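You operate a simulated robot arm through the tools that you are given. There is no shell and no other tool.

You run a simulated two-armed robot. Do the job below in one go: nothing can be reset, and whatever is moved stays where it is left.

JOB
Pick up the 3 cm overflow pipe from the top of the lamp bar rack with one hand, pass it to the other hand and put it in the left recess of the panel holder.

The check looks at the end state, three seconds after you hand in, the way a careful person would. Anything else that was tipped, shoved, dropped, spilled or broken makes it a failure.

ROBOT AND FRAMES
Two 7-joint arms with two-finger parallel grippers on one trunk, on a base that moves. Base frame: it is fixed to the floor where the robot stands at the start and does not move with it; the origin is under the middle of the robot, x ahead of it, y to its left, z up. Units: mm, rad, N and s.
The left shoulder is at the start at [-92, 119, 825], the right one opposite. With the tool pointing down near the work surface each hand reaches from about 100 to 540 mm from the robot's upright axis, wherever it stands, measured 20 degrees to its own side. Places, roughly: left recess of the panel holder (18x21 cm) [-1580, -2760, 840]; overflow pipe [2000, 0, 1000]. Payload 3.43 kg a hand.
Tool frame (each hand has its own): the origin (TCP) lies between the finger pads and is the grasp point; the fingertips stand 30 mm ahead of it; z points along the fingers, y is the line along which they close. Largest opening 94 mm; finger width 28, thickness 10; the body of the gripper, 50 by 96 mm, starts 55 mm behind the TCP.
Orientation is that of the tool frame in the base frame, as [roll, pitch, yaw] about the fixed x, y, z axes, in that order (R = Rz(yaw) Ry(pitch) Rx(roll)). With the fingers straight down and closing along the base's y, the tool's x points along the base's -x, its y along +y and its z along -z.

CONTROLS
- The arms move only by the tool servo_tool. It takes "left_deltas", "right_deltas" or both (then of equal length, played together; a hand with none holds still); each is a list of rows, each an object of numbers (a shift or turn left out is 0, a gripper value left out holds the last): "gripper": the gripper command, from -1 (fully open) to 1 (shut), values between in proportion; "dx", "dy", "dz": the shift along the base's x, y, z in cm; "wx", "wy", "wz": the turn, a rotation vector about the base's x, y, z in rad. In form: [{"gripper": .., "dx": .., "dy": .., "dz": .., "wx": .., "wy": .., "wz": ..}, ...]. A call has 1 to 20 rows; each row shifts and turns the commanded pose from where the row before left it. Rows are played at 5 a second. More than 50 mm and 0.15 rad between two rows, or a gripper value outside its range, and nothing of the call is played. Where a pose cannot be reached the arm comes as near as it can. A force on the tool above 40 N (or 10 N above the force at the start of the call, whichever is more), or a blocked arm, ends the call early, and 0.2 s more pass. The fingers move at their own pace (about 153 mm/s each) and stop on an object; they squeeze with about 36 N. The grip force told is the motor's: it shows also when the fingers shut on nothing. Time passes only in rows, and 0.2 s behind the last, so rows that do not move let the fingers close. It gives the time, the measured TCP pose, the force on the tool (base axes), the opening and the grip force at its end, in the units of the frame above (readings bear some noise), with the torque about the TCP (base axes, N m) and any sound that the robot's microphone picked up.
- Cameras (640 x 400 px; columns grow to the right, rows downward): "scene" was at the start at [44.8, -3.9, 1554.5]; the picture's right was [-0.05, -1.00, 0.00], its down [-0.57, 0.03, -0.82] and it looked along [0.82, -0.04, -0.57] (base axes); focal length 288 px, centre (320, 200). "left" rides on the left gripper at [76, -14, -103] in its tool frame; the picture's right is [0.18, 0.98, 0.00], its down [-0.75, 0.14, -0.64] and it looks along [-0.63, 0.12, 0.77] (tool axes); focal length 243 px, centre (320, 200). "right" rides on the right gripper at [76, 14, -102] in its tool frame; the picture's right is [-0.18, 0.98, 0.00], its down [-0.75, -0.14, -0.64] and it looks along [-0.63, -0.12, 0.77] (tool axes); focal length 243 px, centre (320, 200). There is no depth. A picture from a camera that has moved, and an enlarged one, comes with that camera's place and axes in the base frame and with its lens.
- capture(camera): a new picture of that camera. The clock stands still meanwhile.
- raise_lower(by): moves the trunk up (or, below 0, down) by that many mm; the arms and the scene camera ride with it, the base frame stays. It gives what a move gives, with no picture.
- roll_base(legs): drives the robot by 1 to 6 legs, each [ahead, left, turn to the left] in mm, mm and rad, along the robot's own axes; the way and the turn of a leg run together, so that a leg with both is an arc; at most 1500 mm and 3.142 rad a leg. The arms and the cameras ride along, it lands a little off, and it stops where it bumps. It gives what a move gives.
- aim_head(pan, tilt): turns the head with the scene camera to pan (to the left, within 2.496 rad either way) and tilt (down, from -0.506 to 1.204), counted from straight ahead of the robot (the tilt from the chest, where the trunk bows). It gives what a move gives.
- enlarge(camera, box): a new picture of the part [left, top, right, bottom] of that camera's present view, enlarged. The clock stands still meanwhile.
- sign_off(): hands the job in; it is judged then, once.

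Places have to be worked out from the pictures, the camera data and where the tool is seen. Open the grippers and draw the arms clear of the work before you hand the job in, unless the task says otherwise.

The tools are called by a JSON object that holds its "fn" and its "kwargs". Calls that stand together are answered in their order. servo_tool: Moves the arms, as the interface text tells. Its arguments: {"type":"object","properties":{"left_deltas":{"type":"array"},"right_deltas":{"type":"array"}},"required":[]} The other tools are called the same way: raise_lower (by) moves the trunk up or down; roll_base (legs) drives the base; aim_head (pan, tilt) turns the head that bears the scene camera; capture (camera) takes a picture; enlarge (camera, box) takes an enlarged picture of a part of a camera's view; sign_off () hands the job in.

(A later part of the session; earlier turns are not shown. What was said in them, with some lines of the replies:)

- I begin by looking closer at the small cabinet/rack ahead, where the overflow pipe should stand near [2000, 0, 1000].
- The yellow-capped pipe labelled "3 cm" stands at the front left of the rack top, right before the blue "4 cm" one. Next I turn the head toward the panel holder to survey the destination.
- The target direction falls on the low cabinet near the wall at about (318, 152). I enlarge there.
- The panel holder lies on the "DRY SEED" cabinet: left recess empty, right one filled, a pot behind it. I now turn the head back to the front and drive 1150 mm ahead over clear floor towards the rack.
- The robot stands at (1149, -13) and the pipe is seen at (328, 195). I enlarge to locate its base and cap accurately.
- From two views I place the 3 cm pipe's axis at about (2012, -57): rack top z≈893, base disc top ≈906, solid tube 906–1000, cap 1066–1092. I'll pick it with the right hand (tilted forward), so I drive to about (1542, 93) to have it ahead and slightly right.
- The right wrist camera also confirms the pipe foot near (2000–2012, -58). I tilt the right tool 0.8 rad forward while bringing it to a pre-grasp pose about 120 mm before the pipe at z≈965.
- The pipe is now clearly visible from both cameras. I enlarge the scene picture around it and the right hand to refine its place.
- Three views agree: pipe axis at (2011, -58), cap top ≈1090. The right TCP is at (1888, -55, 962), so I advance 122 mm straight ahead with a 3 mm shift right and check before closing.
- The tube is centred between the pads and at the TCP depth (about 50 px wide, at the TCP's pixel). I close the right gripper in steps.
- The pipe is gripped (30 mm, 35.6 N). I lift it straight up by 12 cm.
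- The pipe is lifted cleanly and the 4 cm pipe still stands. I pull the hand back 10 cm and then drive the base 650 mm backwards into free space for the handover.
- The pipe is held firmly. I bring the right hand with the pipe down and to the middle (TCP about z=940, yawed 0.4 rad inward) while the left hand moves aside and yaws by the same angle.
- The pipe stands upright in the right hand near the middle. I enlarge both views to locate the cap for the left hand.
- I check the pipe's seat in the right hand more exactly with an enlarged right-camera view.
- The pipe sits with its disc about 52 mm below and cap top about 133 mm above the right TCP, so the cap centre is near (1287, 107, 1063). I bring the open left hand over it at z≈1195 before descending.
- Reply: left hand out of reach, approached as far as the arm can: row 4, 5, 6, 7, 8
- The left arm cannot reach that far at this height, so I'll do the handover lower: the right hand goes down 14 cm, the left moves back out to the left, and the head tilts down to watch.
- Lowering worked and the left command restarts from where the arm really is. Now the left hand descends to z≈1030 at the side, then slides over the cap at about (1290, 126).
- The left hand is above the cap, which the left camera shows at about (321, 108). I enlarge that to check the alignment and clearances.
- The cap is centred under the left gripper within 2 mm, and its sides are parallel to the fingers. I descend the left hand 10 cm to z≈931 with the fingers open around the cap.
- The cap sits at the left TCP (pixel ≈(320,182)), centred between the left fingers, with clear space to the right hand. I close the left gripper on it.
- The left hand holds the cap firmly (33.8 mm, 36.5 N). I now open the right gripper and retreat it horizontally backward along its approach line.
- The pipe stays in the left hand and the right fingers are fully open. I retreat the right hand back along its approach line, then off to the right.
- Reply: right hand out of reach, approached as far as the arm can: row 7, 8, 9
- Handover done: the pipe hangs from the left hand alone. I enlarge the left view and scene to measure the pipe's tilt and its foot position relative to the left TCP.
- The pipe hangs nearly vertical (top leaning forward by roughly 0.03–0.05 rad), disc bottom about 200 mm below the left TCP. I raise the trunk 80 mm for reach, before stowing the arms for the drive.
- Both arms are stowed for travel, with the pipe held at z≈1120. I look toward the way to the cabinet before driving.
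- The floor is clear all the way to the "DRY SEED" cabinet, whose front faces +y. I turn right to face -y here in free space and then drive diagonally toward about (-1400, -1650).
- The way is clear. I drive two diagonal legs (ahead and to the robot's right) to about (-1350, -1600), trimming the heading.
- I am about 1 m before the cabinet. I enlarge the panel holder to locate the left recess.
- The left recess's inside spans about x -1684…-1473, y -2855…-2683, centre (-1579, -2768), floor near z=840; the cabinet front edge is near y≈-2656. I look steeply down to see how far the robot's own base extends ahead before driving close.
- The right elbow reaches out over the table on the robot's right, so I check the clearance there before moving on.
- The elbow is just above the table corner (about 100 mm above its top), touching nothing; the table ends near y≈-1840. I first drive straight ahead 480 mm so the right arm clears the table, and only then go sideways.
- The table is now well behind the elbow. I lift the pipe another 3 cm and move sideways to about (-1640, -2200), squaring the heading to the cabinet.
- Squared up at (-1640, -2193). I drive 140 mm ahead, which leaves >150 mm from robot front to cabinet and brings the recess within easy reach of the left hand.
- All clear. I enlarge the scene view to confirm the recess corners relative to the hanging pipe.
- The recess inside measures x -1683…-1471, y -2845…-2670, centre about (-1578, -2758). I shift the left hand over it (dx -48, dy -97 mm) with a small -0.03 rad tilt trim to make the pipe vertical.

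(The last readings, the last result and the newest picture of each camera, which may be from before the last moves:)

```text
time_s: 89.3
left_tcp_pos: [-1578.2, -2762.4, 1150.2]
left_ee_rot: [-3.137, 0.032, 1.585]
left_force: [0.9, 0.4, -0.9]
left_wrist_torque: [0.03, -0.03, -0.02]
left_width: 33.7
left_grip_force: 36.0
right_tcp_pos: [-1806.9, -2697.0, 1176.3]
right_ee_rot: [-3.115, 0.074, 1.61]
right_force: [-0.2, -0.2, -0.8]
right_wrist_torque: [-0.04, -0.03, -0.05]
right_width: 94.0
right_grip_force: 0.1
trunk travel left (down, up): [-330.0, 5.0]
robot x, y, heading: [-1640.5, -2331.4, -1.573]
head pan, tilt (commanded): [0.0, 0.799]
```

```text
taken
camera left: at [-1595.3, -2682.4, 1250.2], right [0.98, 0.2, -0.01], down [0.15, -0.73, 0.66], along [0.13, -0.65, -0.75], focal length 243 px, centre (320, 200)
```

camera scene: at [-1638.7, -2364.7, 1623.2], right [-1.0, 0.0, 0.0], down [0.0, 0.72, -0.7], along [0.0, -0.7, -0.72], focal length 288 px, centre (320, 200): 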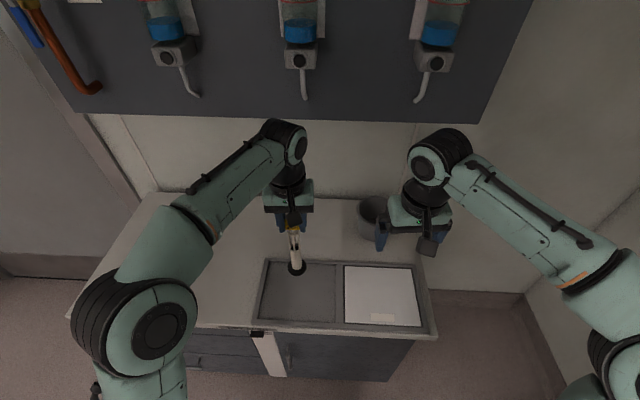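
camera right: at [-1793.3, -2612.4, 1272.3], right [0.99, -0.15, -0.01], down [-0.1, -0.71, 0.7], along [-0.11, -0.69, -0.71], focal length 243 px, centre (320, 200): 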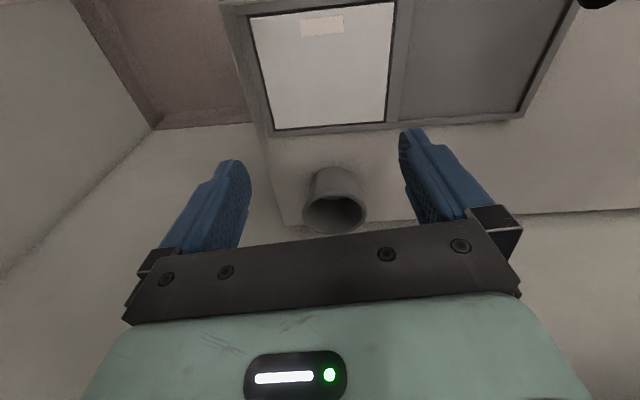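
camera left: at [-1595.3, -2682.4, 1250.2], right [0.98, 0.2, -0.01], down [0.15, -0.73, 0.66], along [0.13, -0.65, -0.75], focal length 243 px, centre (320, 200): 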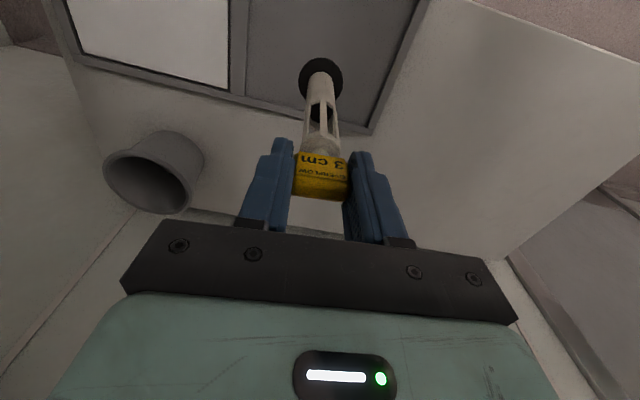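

The pipe hangs over the recess. I check its verticality with enlarged scene and right-camera views before lowering.

{"fn": "enlarge", "kwargs": {"camera": "scene", "box": [250, 215, 346, 275]}}

{"fn": "enlarge", "kwargs": {"camera": "right", "box": [480, 60, 640, 160]}}

```text
6.67 times, centred on (298, 245) of scene
camera zoom: at [-1638.7, -2364.7, 1623.2], right [-1.0, 0.0, 0.0], down [0.0, 0.72, -0.7], along [0.0, -0.7, -0.72], focal length 1917 px, centre (467, -100)
```

zoom: 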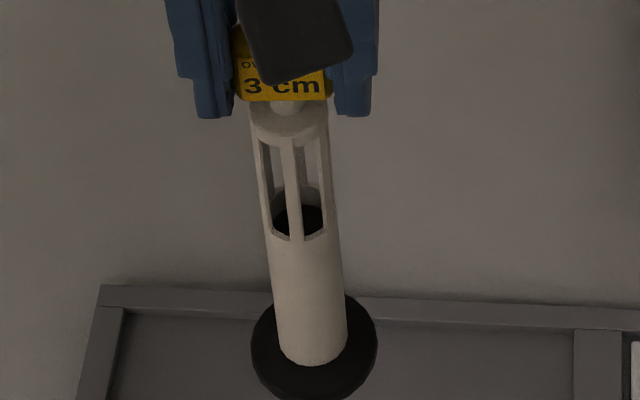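

```text
4.00 times, centred on (560, 110) of right
camera zoom: at [-1793.1, -2613.0, 1272.8], right [0.99, -0.15, -0.01], down [-0.1, -0.71, 0.7], along [-0.11, -0.69, -0.71], focal length 970 px, centre (-640, 560)
```

zoom: 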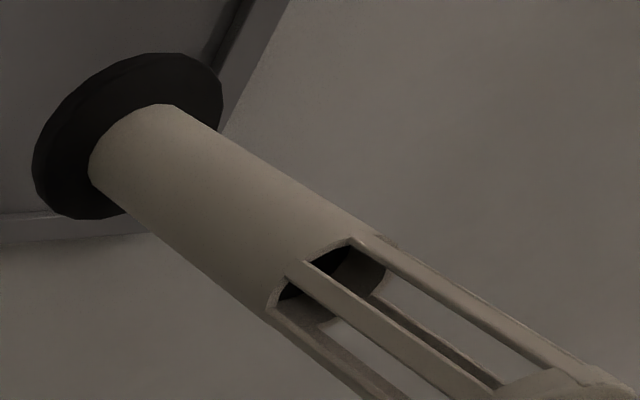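

The pipe looks vertical in both directions, with its disc bottom at about z≈952 and the recess floor near 842. I lower by 9 cm, stopping well above the floor.

{"fn": "servo_tool", "kwargs": {"left_deltas": [{"dz": -1.5}, {"dz": -1.5}, {"dz": -1.5}, {"dz": -1.5}, {"dz": -1.5}, {"dz": -1.5}, {}]}}

{"fn": "capture", "kwargs": {"camera": "scene"}}

{"fn": "enlarge", "kwargs": {"camera": "scene", "box": [240, 235, 368, 315]}}

{"fn": "capture", "kwargs": {"camera": "left"}}

```text
time_s: 90.9
left_tcp_pos: [-1578.8, -2759.1, 1060.8]
left_ee_rot: [3.142, 0.029, 1.586]
left_force: [0.9, 1.1, -1.4]
left_wrist_torque: [0.01, 0.0, -0.01]
left_width: 33.4
left_grip_force: 36.2
right_tcp_pos: [-1807.6, -2696.5, 1176.6]
right_ee_rot: [-3.117, 0.074, 1.61]
right_force: [0.4, 0.2, 0.0]
right_wrist_torque: [0.01, 0.0, 0.01]
right_width: 94.3
right_grip_force: 0.0
trunk travel left (down, up): [-330.0, 5.0]
robot x, y, heading: [-1638.8, -2328.6, -1.57]
head pan, tilt (commanded): [0.0, 0.799]
```

```text
taken
camera scene: at [-1639.0, -2365.1, 1623.2], right [-1.0, 0.0, 0.0], down [0.0, 0.72, -0.7], along [0.0, -0.7, -0.72], focal length 288 px, centre (320, 200)
```

scene: 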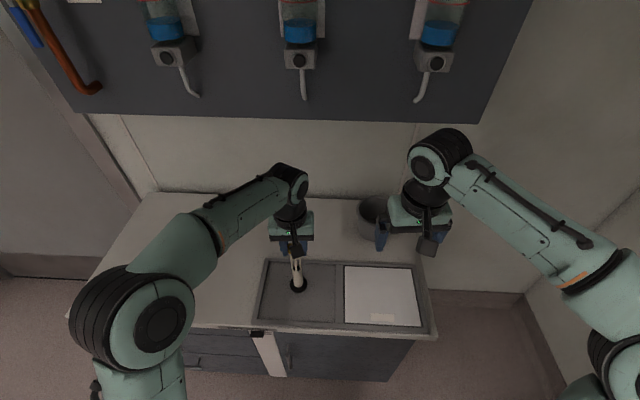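

```text
5.00 times, centred on (304, 275) of scene
camera zoom: at [-1639.0, -2365.1, 1623.2], right [-1.0, 0.0, 0.0], down [0.0, 0.72, -0.7], along [0.0, -0.7, -0.72], focal length 1438 px, centre (400, -175)
```

zoom: 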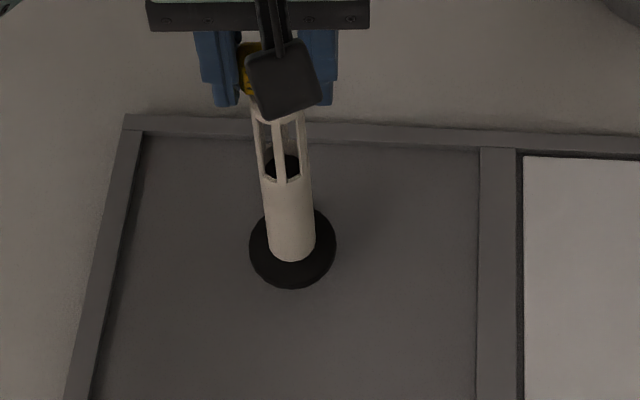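

```text
taken
camera left: at [-1594.8, -2680.9, 1160.7], right [0.98, 0.2, -0.01], down [0.15, -0.73, 0.66], along [0.13, -0.65, -0.75], focal length 243 px, centre (320, 200)
```

left: 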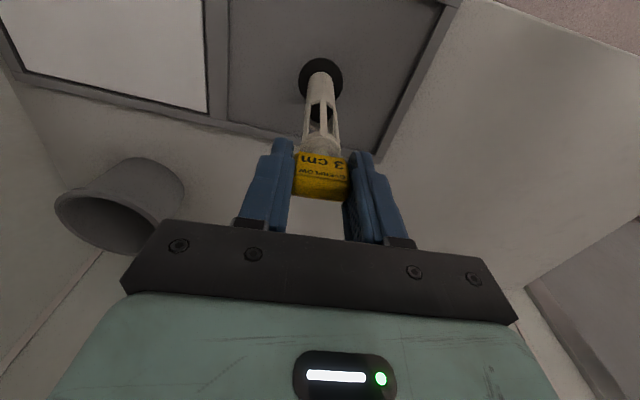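

About 20 mm should remain to the floor. I lower in small steps and watch the force.

{"fn": "servo_tool", "kwargs": {"left_deltas": [{"dz": -0.4}, {"dz": -0.4}, {"dz": -0.4}, {}]}}

{"fn": "enlarge", "kwargs": {"camera": "scene", "box": [272, 255, 336, 295]}}

```text
time_s: 91.9
left_tcp_pos: [-1578.8, -2761.4, 1048.7]
left_ee_rot: [-3.141, 0.029, 1.586]
left_force: [0.4, 0.1, -2.1]
left_wrist_torque: [0.04, -0.02, -0.02]
left_width: 33.6
left_grip_force: 36.0
right_tcp_pos: [-1807.6, -2697.0, 1176.7]
right_ee_rot: [-3.115, 0.075, 1.611]
right_force: [-0.3, -0.7, -0.4]
right_wrist_torque: [-0.01, 0.02, -0.01]
right_width: 93.9
right_grip_force: 0.0
trunk travel left (down, up): [-330.0, 5.0]
robot x, y, heading: [-1638.5, -2332.1, -1.572]
head pan, tilt (commanded): [0.0, 0.799]
```

```text
10.00 times, centred on (304, 275) of scene
camera zoom: at [-1639.0, -2365.1, 1623.2], right [-1.0, 0.0, 0.0], down [0.0, 0.72, -0.7], along [0.0, -0.7, -0.72], focal length 2876 px, centre (480, -550)
```

zoom: 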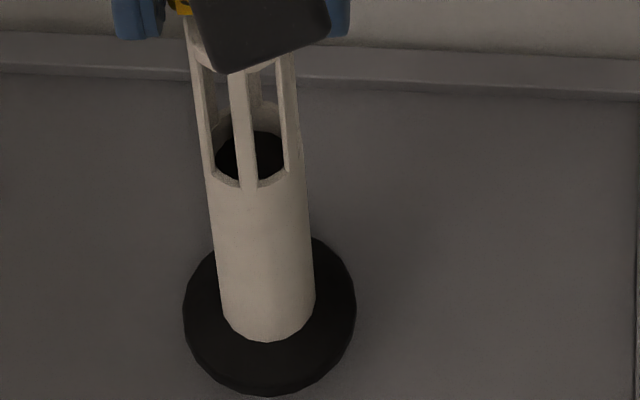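

No contact yet (force still about -2 N). I keep lowering with 2 mm steps.

{"fn": "servo_tool", "kwargs": {"left_deltas": [{"dz": -0.2}, {"dz": -0.2}, {}]}}

{"fn": "servo_tool", "kwargs": {"left_deltas": [{"dz": -0.2}, {}]}}

```text
time_s: 92.7
left_tcp_pos: [-1578.6, -2761.1, 1043.9]
left_ee_rot: [-3.139, 0.028, 1.585]
left_force: [-0.8, 0.4, -1.3]
left_wrist_torque: [0.01, -0.01, 0.02]
left_width: 33.5
left_grip_force: 36.2
right_tcp_pos: [-1807.3, -2697.2, 1175.3]
right_ee_rot: [-3.115, 0.076, 1.611]
right_force: [-0.4, -0.2, 0.2]
right_wrist_torque: [-0.01, -0.02, -0.01]
right_width: 94.1
right_grip_force: 0.0
trunk travel left (down, up): [-330.0, 5.0]
robot x, y, heading: [-1639.7, -2333.7, -1.569]
head pan, tilt (commanded): [0.0, 0.799]
```

```text
time_s: 93.3
left_tcp_pos: [-1579.3, -2761.2, 1042.6]
left_ee_rot: [-3.14, 0.029, 1.586]
left_force: [0.2, -0.1, -1.7]
left_wrist_torque: [0.03, 0.01, 0.0]
left_width: 33.6
left_grip_force: 36.1
right_tcp_pos: [-1806.6, -2697.9, 1176.1]
right_ee_rot: [-3.114, 0.074, 1.611]
right_force: [-0.1, 0.0, -0.1]
right_wrist_torque: [-0.02, -0.01, 0.04]
right_width: 94.2
right_grip_force: 0.1
trunk travel left (down, up): [-330.0, 5.0]
robot x, y, heading: [-1637.1, -2332.0, -1.569]
head pan, tilt (commanded): [0.0, 0.799]
```

Still no contact at TCP z≈1042.6. I continue by 2 mm steps with a reading after each.

{"fn": "servo_tool", "kwargs": {"left_deltas": [{"dz": -0.2}, {}]}}

{"fn": "servo_tool", "kwargs": {"left_deltas": [{"dz": -0.2}, {}]}}

{"fn": "enlarge", "kwargs": {"camera": "scene", "box": [272, 255, 336, 295]}}

{"fn": "enlarge", "kwargs": {"camera": "left", "box": [240, 40, 400, 140]}}

```text
time_s: 93.9
left_tcp_pos: [-1579.4, -2761.8, 1042.8]
left_ee_rot: [-3.139, 0.029, 1.584]
left_force: [-0.1, 0.4, -1.5]
left_wrist_torque: [-0.01, -0.01, -0.02]
left_width: 33.4
left_grip_force: 36.1
right_tcp_pos: [-1806.8, -2695.8, 1176.2]
right_ee_rot: [-3.115, 0.075, 1.613]
right_force: [0.1, 0.7, -0.4]
right_wrist_torque: [-0.03, -0.02, -0.01]
right_width: 94.1
right_grip_force: 0.0
trunk travel left (down, up): [-330.0, 5.0]
robot x, y, heading: [-1642.6, -2328.9, -1.571]
head pan, tilt (commanded): [0.0, 0.799]
```

```text
time_s: 94.5
left_tcp_pos: [-1579.5, -2760.7, 1040.1]
left_ee_rot: [-3.14, 0.031, 1.588]
left_force: [-0.3, 0.9, 1.8]
left_wrist_torque: [0.11, 0.01, 0.03]
left_width: 33.8
left_grip_force: 35.5
right_tcp_pos: [-1807.7, -2697.7, 1176.1]
right_ee_rot: [-3.116, 0.074, 1.611]
right_force: [0.4, -0.2, 0.8]
right_wrist_torque: [-0.07, -0.01, -0.01]
right_width: 94.0
right_grip_force: 0.0
trunk travel left (down, up): [-330.0, 5.0]
robot x, y, heading: [-1638.7, -2325.0, -1.576]
head pan, tilt (commanded): [0.0, 0.799]
```

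```text
10.00 times, centred on (304, 275) of scene
camera zoom: at [-1639.0, -2364.9, 1623.2], right [-1.0, 0.0, 0.0], down [0.0, 0.72, -0.7], along [0.0, -0.7, -0.72], focal length 2876 px, centre (480, -550)
```

zoom: 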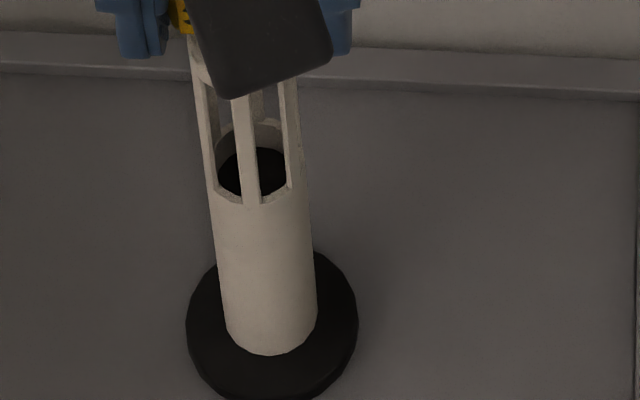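

```text
4.00 times, centred on (320, 90) of left
camera zoom: at [-1595.4, -2681.5, 1140.1], right [0.98, 0.2, -0.01], down [0.15, -0.73, 0.67], along [0.13, -0.65, -0.75], focal length 970 px, centre (320, 640)
```

zoom: 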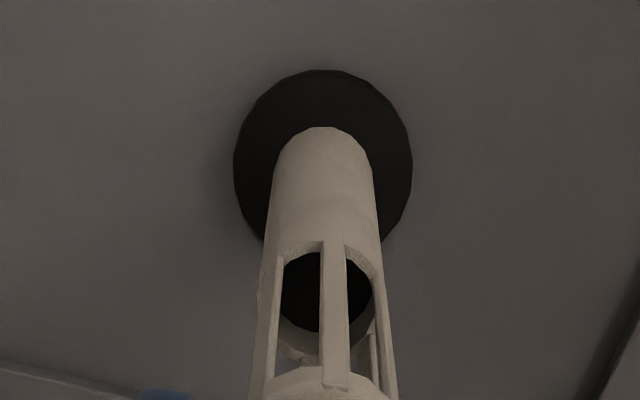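

The force jumped from about -1.6 to +1.8 N with a small torque: the disc's rim has just touched the floor. I press 1–2 mm further to seat it flat.

{"fn": "servo_tool", "kwargs": {"left_deltas": [{"dz": -0.1}, {}]}}

{"fn": "servo_tool", "kwargs": {"left_deltas": [{"dz": -0.1}, {}]}}

```text
time_s: 95.1
left_tcp_pos: [-1579.0, -2760.7, 1040.0]
left_ee_rot: [-3.14, 0.033, 1.586]
left_force: [2.9, 1.8, 15.1]
left_wrist_torque: [0.66, -0.37, -0.04]
left_width: 33.6
left_grip_force: 36.4
right_tcp_pos: [-1806.9, -2696.0, 1176.5]
right_ee_rot: [-3.116, 0.075, 1.611]
right_force: [0.6, 0.5, 0.8]
right_wrist_torque: [-0.01, -0.02, -0.04]
right_width: 94.3
right_grip_force: 0.1
trunk travel left (down, up): [-330.0, 5.0]
robot x, y, heading: [-1638.4, -2329.3, -1.571]
head pan, tilt (commanded): [0.0, 0.799]
```

```text
time_s: 95.7
left_tcp_pos: [-1580.5, -2760.6, 1038.2]
left_ee_rot: [-3.14, 0.038, 1.587]
left_force: [2.7, 1.0, 28.7]
left_wrist_torque: [0.42, -0.23, 0.01]
left_width: 33.6
left_grip_force: 36.2
right_tcp_pos: [-1807.1, -2696.1, 1176.4]
right_ee_rot: [-3.117, 0.077, 1.611]
right_force: [-0.6, -0.4, 0.3]
right_wrist_torque: [0.01, 0.03, 0.0]
right_width: 93.9
right_grip_force: 0.1
trunk travel left (down, up): [-330.0, 5.0]
robot x, y, heading: [-1640.2, -2328.7, -1.566]
head pan, tilt (commanded): [0.0, 0.799]
```

Firmly seated (≈29 N). I ease off about 1.5 mm so that little force remains before opening.

{"fn": "servo_tool", "kwargs": {"left_deltas": [{"dz": 0.15}, {}]}}

{"fn": "enlarge", "kwargs": {"camera": "scene", "box": [272, 255, 336, 295]}}

{"fn": "enlarge", "kwargs": {"camera": "right", "box": [480, 20, 640, 120]}}

```text
time_s: 96.3
left_tcp_pos: [-1580.7, -2760.5, 1040.3]
left_ee_rot: [-3.14, 0.033, 1.586]
left_force: [0.6, -3.3, 22.6]
left_wrist_torque: [-0.42, -0.02, -0.04]
left_width: 33.5
left_grip_force: 36.3
right_tcp_pos: [-1808.1, -2696.6, 1177.2]
right_ee_rot: [-3.116, 0.076, 1.611]
right_force: [-1.2, 0.0, 0.4]
right_wrist_torque: [-0.02, -0.03, -0.03]
right_width: 93.7
right_grip_force: 0.0
trunk travel left (down, up): [-330.0, 5.0]
robot x, y, heading: [-1639.4, -2332.3, -1.574]
head pan, tilt (commanded): [0.0, 0.799]
```

```text
10.00 times, centred on (304, 275) of scene
camera zoom: at [-1639.1, -2363.8, 1623.3], right [-1.0, 0.0, 0.0], down [0.0, 0.72, -0.7], along [0.0, -0.7, -0.72], focal length 2876 px, centre (480, -550)
```

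zoom: 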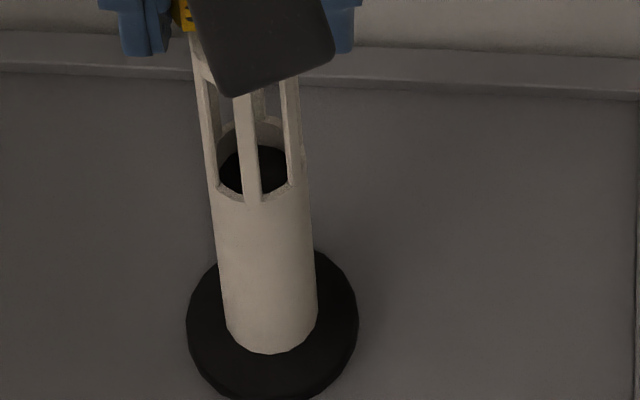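

```text
4.00 times, centred on (560, 70) of right
camera zoom: at [-1793.4, -2612.3, 1273.0], right [0.99, -0.15, -0.01], down [-0.1, -0.71, 0.7], along [-0.11, -0.69, -0.71], focal length 970 px, centre (-640, 720)
```

zoom: 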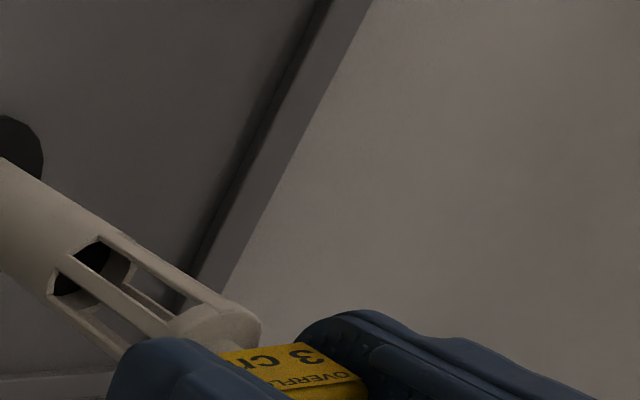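

Still 22.6 N downward preload; I ease off another 1 mm and read again.

{"fn": "servo_tool", "kwargs": {"left_deltas": [{"dz": 0.1}, {}]}}

```text
time_s: 96.9
left_tcp_pos: [-1580.3, -2762.4, 1039.0]
left_ee_rot: [-3.141, 0.031, 1.585]
left_force: [-0.3, -4.5, 16.3]
left_wrist_torque: [-0.8, 0.13, -0.02]
left_width: 33.6
left_grip_force: 36.4
right_tcp_pos: [-1807.7, -2696.5, 1175.5]
right_ee_rot: [-3.114, 0.075, 1.61]
right_force: [0.2, 0.3, 0.6]
right_wrist_torque: [-0.01, 0.03, 0.03]
right_width: 94.0
right_grip_force: 0.1
trunk travel left (down, up): [-330.0, 5.0]
robot x, y, heading: [-1642.1, -2330.0, -1.567]
head pan, tilt (commanded): [0.0, 0.799]
```

The preload falls about 6 N per mm. I ease 2 mm more so it is nearly free before opening.

{"fn": "servo_tool", "kwargs": {"left_deltas": [{"dz": 0.1}, {"dz": 0.1}, {}]}}

```text
time_s: 97.7
left_tcp_pos: [-1580.0, -2760.3, 1039.6]
left_ee_rot: [3.141, 0.029, 1.585]
left_force: [-0.2, -0.9, 4.3]
left_wrist_torque: [-0.4, 0.07, 0.01]
left_width: 33.4
left_grip_force: 36.2
right_tcp_pos: [-1807.7, -2696.4, 1176.0]
right_ee_rot: [-3.116, 0.076, 1.61]
right_force: [-0.3, -0.4, 0.2]
right_wrist_torque: [-0.02, -0.05, 0.02]
right_width: 94.1
right_grip_force: 0.1
trunk travel left (down, up): [-330.0, 5.0]
robot x, y, heading: [-1638.6, -2329.4, -1.569]
head pan, tilt (commanded): [0.0, 0.799]
```

Only about 4 N remains, so I open the left gripper gradually.

{"fn": "servo_tool", "kwargs": {"left_deltas": [{"gripper": 0.25}, {"gripper": 0.15}, {"gripper": 0.0}, {"gripper": -0.4}, {"gripper": -1}, {"gripper": -1}]}}

{"fn": "capture", "kwargs": {"camera": "left"}}

{"fn": "enlarge", "kwargs": {"camera": "scene", "box": [240, 235, 368, 315]}}

```text
time_s: 99.1
left_tcp_pos: [-1579.4, -2761.9, 1041.0]
left_ee_rot: [-3.141, 0.032, 1.585]
left_force: [0.1, -0.2, -0.3]
left_wrist_torque: [0.01, 0.03, 0.02]
left_width: 93.8
left_grip_force: 0.1
right_tcp_pos: [-1806.7, -2698.0, 1176.7]
right_ee_rot: [-3.115, 0.075, 1.611]
right_force: [-0.1, -0.5, -0.3]
right_wrist_torque: [-0.02, -0.03, -0.02]
right_width: 93.7
right_grip_force: 0.0
trunk travel left (down, up): [-330.0, 5.0]
robot x, y, heading: [-1636.2, -2329.8, -1.573]
head pan, tilt (commanded): [0.0, 0.799]
```

```text
taken
camera left: at [-1595.8, -2682.4, 1140.9], right [0.98, 0.2, -0.01], down [0.15, -0.73, 0.66], along [0.13, -0.65, -0.75], focal length 243 px, centre (320, 200)
```

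left: 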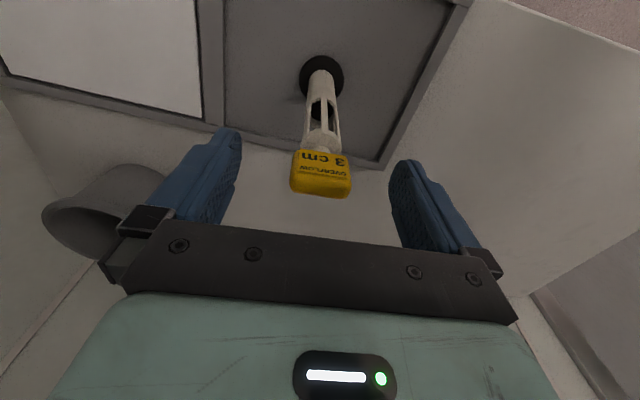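

```text
5.00 times, centred on (304, 275) of scene
camera zoom: at [-1639.0, -2365.1, 1623.2], right [-1.0, 0.0, 0.0], down [0.0, 0.72, -0.7], along [0.0, -0.7, -0.72], focal length 1438 px, centre (400, -175)
```

zoom: 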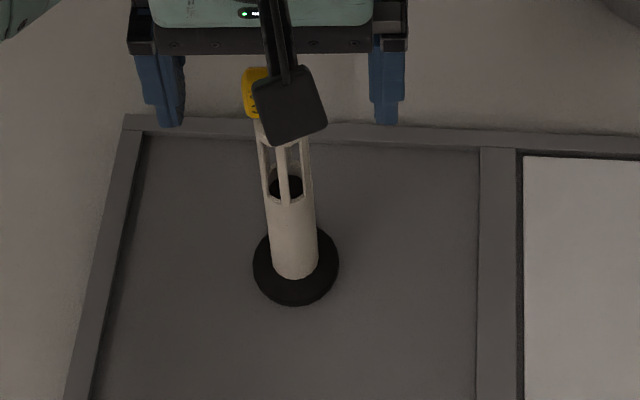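

The pipe stands by itself in the recess with both fingers clear. I raise the left hand straight up slowly, then more.

{"fn": "servo_tool", "kwargs": {"left_deltas": [{"gripper": -1, "dz": 0.7}, {"dz": 1.0}, {"dz": 1.5}, {"dz": 1.5}, {"dz": 1.5}, {"dz": 1.5}, {"dz": 1.5}, {"dz": 1.5}, {}]}}

{"fn": "capture", "kwargs": {"camera": "left"}}

{"fn": "capture", "kwargs": {"camera": "scene"}}

```text
time_s: 101.1
left_tcp_pos: [-1580.8, -2762.6, 1146.8]
left_ee_rot: [-3.14, 0.031, 1.586]
left_force: [-0.4, 0.2, 1.1]
left_wrist_torque: [-0.01, 0.01, 0.02]
left_width: 93.7
left_grip_force: 0.0
right_tcp_pos: [-1805.7, -2697.3, 1176.3]
right_ee_rot: [-3.117, 0.076, 1.61]
right_force: [-1.1, 0.4, 0.0]
right_wrist_torque: [-0.02, 0.02, 0.02]
right_width: 94.0
right_grip_force: 0.3
trunk travel left (down, up): [-330.0, 5.0]
robot x, y, heading: [-1639.1, -2331.8, -1.576]
head pan, tilt (commanded): [0.0, 0.799]
```

```text
taken
camera left: at [-1596.5, -2682.7, 1248.5], right [0.98, 0.2, -0.01], down [0.15, -0.73, 0.66], along [0.13, -0.65, -0.75], focal length 243 px, centre (320, 200)
```

left: 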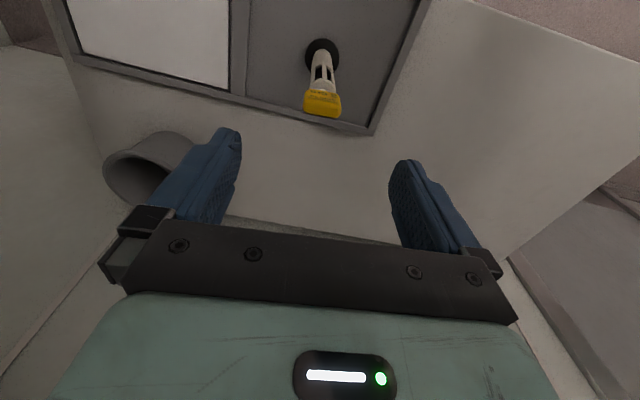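

```text
taken
camera scene: at [-1639.0, -2365.1, 1623.2], right [-1.0, 0.0, 0.0], down [0.0, 0.72, -0.7], along [0.0, -0.7, -0.72], focal length 288 px, centre (320, 200)
```

scene: 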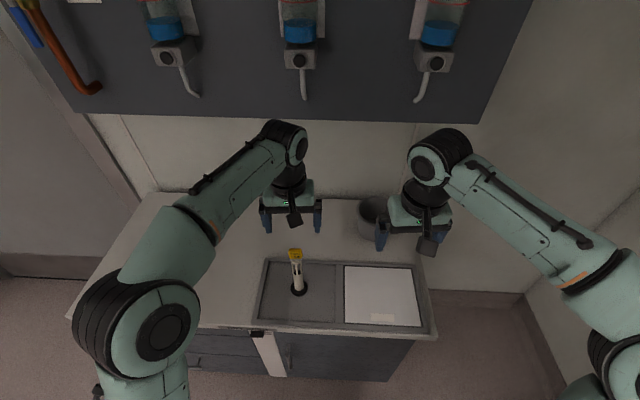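

The pipe stands upright inside the left recess and nothing else was touched. I back the base 200 mm straight away so that both arms are clear of the cabinet, then verify.

{"fn": "roll_base", "kwargs": {"legs": [[-200, 0, 0]]}}

{"fn": "capture", "kwargs": {"camera": "scene"}}

{"fn": "enlarge", "kwargs": {"camera": "scene", "box": [230, 140, 422, 260]}}

{"fn": "capture", "kwargs": {"camera": "left"}}

```text
time_s: 102.7
left_tcp_pos: [-1580.8, -2562.7, 1148.7]
left_ee_rot: [3.141, 0.031, 1.584]
left_force: [0.0, 0.3, -0.2]
left_wrist_torque: [0.02, 0.0, 0.01]
left_width: 94.3
left_grip_force: 0.0
right_tcp_pos: [-1807.1, -2497.9, 1177.1]
right_ee_rot: [-3.114, 0.075, 1.611]
right_force: [-0.3, -0.3, -0.6]
right_wrist_torque: [0.0, 0.0, 0.04]
right_width: 94.0
right_grip_force: 0.1
trunk travel left (down, up): [-330.0, 5.0]
robot x, y, heading: [-1639.3, -2132.8, -1.57]
head pan, tilt (commanded): [0.0, 0.799]
```

```text
taken
camera scene: at [-1639.1, -2165.2, 1623.4], right [-1.0, 0.0, 0.0], down [0.0, 0.72, -0.7], along [0.0, -0.7, -0.72], focal length 288 px, centre (320, 200)
```

scene: 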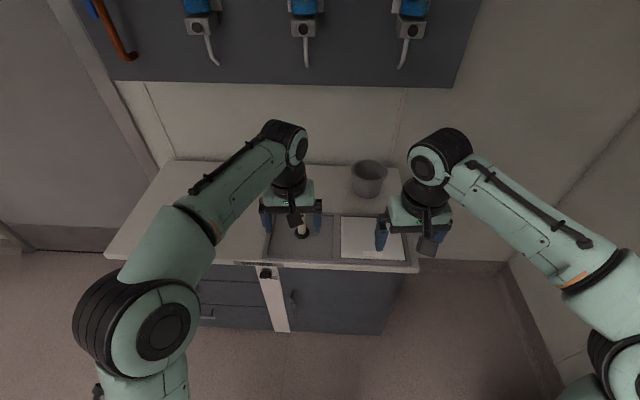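

```text
3.33 times, centred on (326, 200) of scene
camera zoom: at [-1639.1, -2165.2, 1623.4], right [-1.0, 0.0, 0.0], down [0.0, 0.72, -0.7], along [0.0, -0.7, -0.72], focal length 958 px, centre (300, 200)
```

zoom: 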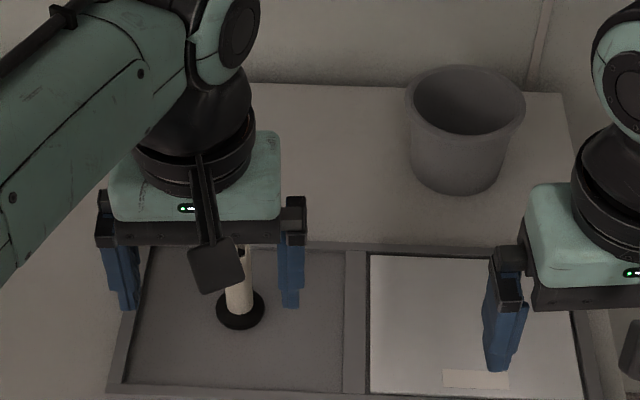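

```text
taken
camera left: at [-1596.8, -2483.1, 1248.4], right [0.98, 0.2, -0.01], down [0.15, -0.73, 0.66], along [0.13, -0.65, -0.75], focal length 243 px, centre (320, 200)
```

left: 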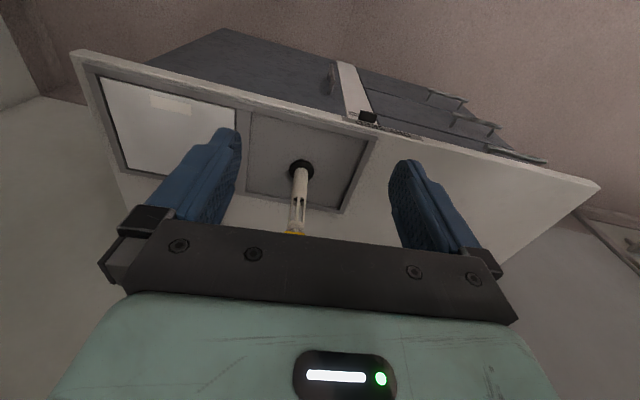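

The pipe stands in the left recess, both grippers are open and off the cabinet. I swing the left hand 12 cm aside for one unobstructed final look.

{"fn": "servo_tool", "kwargs": {"left_deltas": [{"dx": 2.0, "dy": 0.5}, {"dx": 2.5, "dy": 0.5}, {"dx": 2.5, "dy": 0.5}, {"dx": 2.5, "dy": 0.5}, {"dx": 2.5, "dy": 0.5}, {}]}}

{"fn": "enlarge", "kwargs": {"camera": "scene", "box": [230, 140, 422, 260]}}

```text
time_s: 104.1
left_tcp_pos: [-1461.8, -2538.7, 1145.5]
left_ee_rot: [3.14, 0.03, 1.584]
left_force: [0.0, -0.4, 0.7]
left_wrist_torque: [-0.01, 0.0, 0.02]
left_width: 94.0
left_grip_force: 0.0
right_tcp_pos: [-1807.2, -2497.4, 1176.1]
right_ee_rot: [-3.116, 0.072, 1.611]
right_force: [0.9, -0.6, -0.2]
right_wrist_torque: [0.01, 0.01, 0.03]
right_width: 93.8
right_grip_force: 0.0
trunk travel left (down, up): [-330.0, 5.0]
robot x, y, heading: [-1643.8, -2125.7, -1.567]
head pan, tilt (commanded): [0.0, 0.799]
```

```text
3.33 times, centred on (326, 200) of scene
camera zoom: at [-1639.4, -2165.0, 1623.2], right [-1.0, 0.0, 0.0], down [0.0, 0.72, -0.7], along [0.0, -0.7, -0.72], focal length 958 px, centre (300, 200)
```

zoom: 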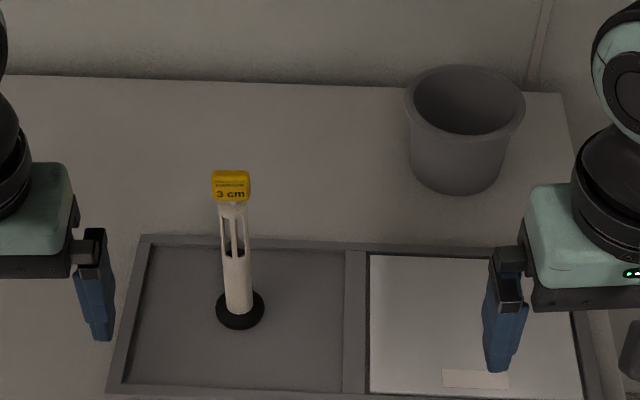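

The 3 cm overflow pipe stands upright and stable near the middle of the left recess. The pot, right panel and holder are undisturbed, and both grippers are open and clear, so I hand the job in.

{"fn": "sign_off", "kwargs": {}}

```text
The job is handed in.
```

The 3 cm overflow pipe is standing upright near the middle of the left recess of the panel holder, and I have handed the job in. I haven't seen the result of the check.

- **Pick-up:** the right hand took the pipe from the front of the rack top. The 4 cm pipe behind it stayed standing.
- **Handover:** the right hand passed it to the left hand in free space, away from the furniture.
- **Placement:** the left hand lowered it until the base touched the recess floor. It pressed briefly to about 29 N to seat the base flat, eased off and let go.
- **Surroundings:** in the last pictures the holder, the panel in the right recess and the pot behind it look undisturbed. On the way, the right elbow passed about 100 mm above the corner of the table beside the cabinet without touching anything.

Both grippers are open and the arms are drawn back from the cabinet.
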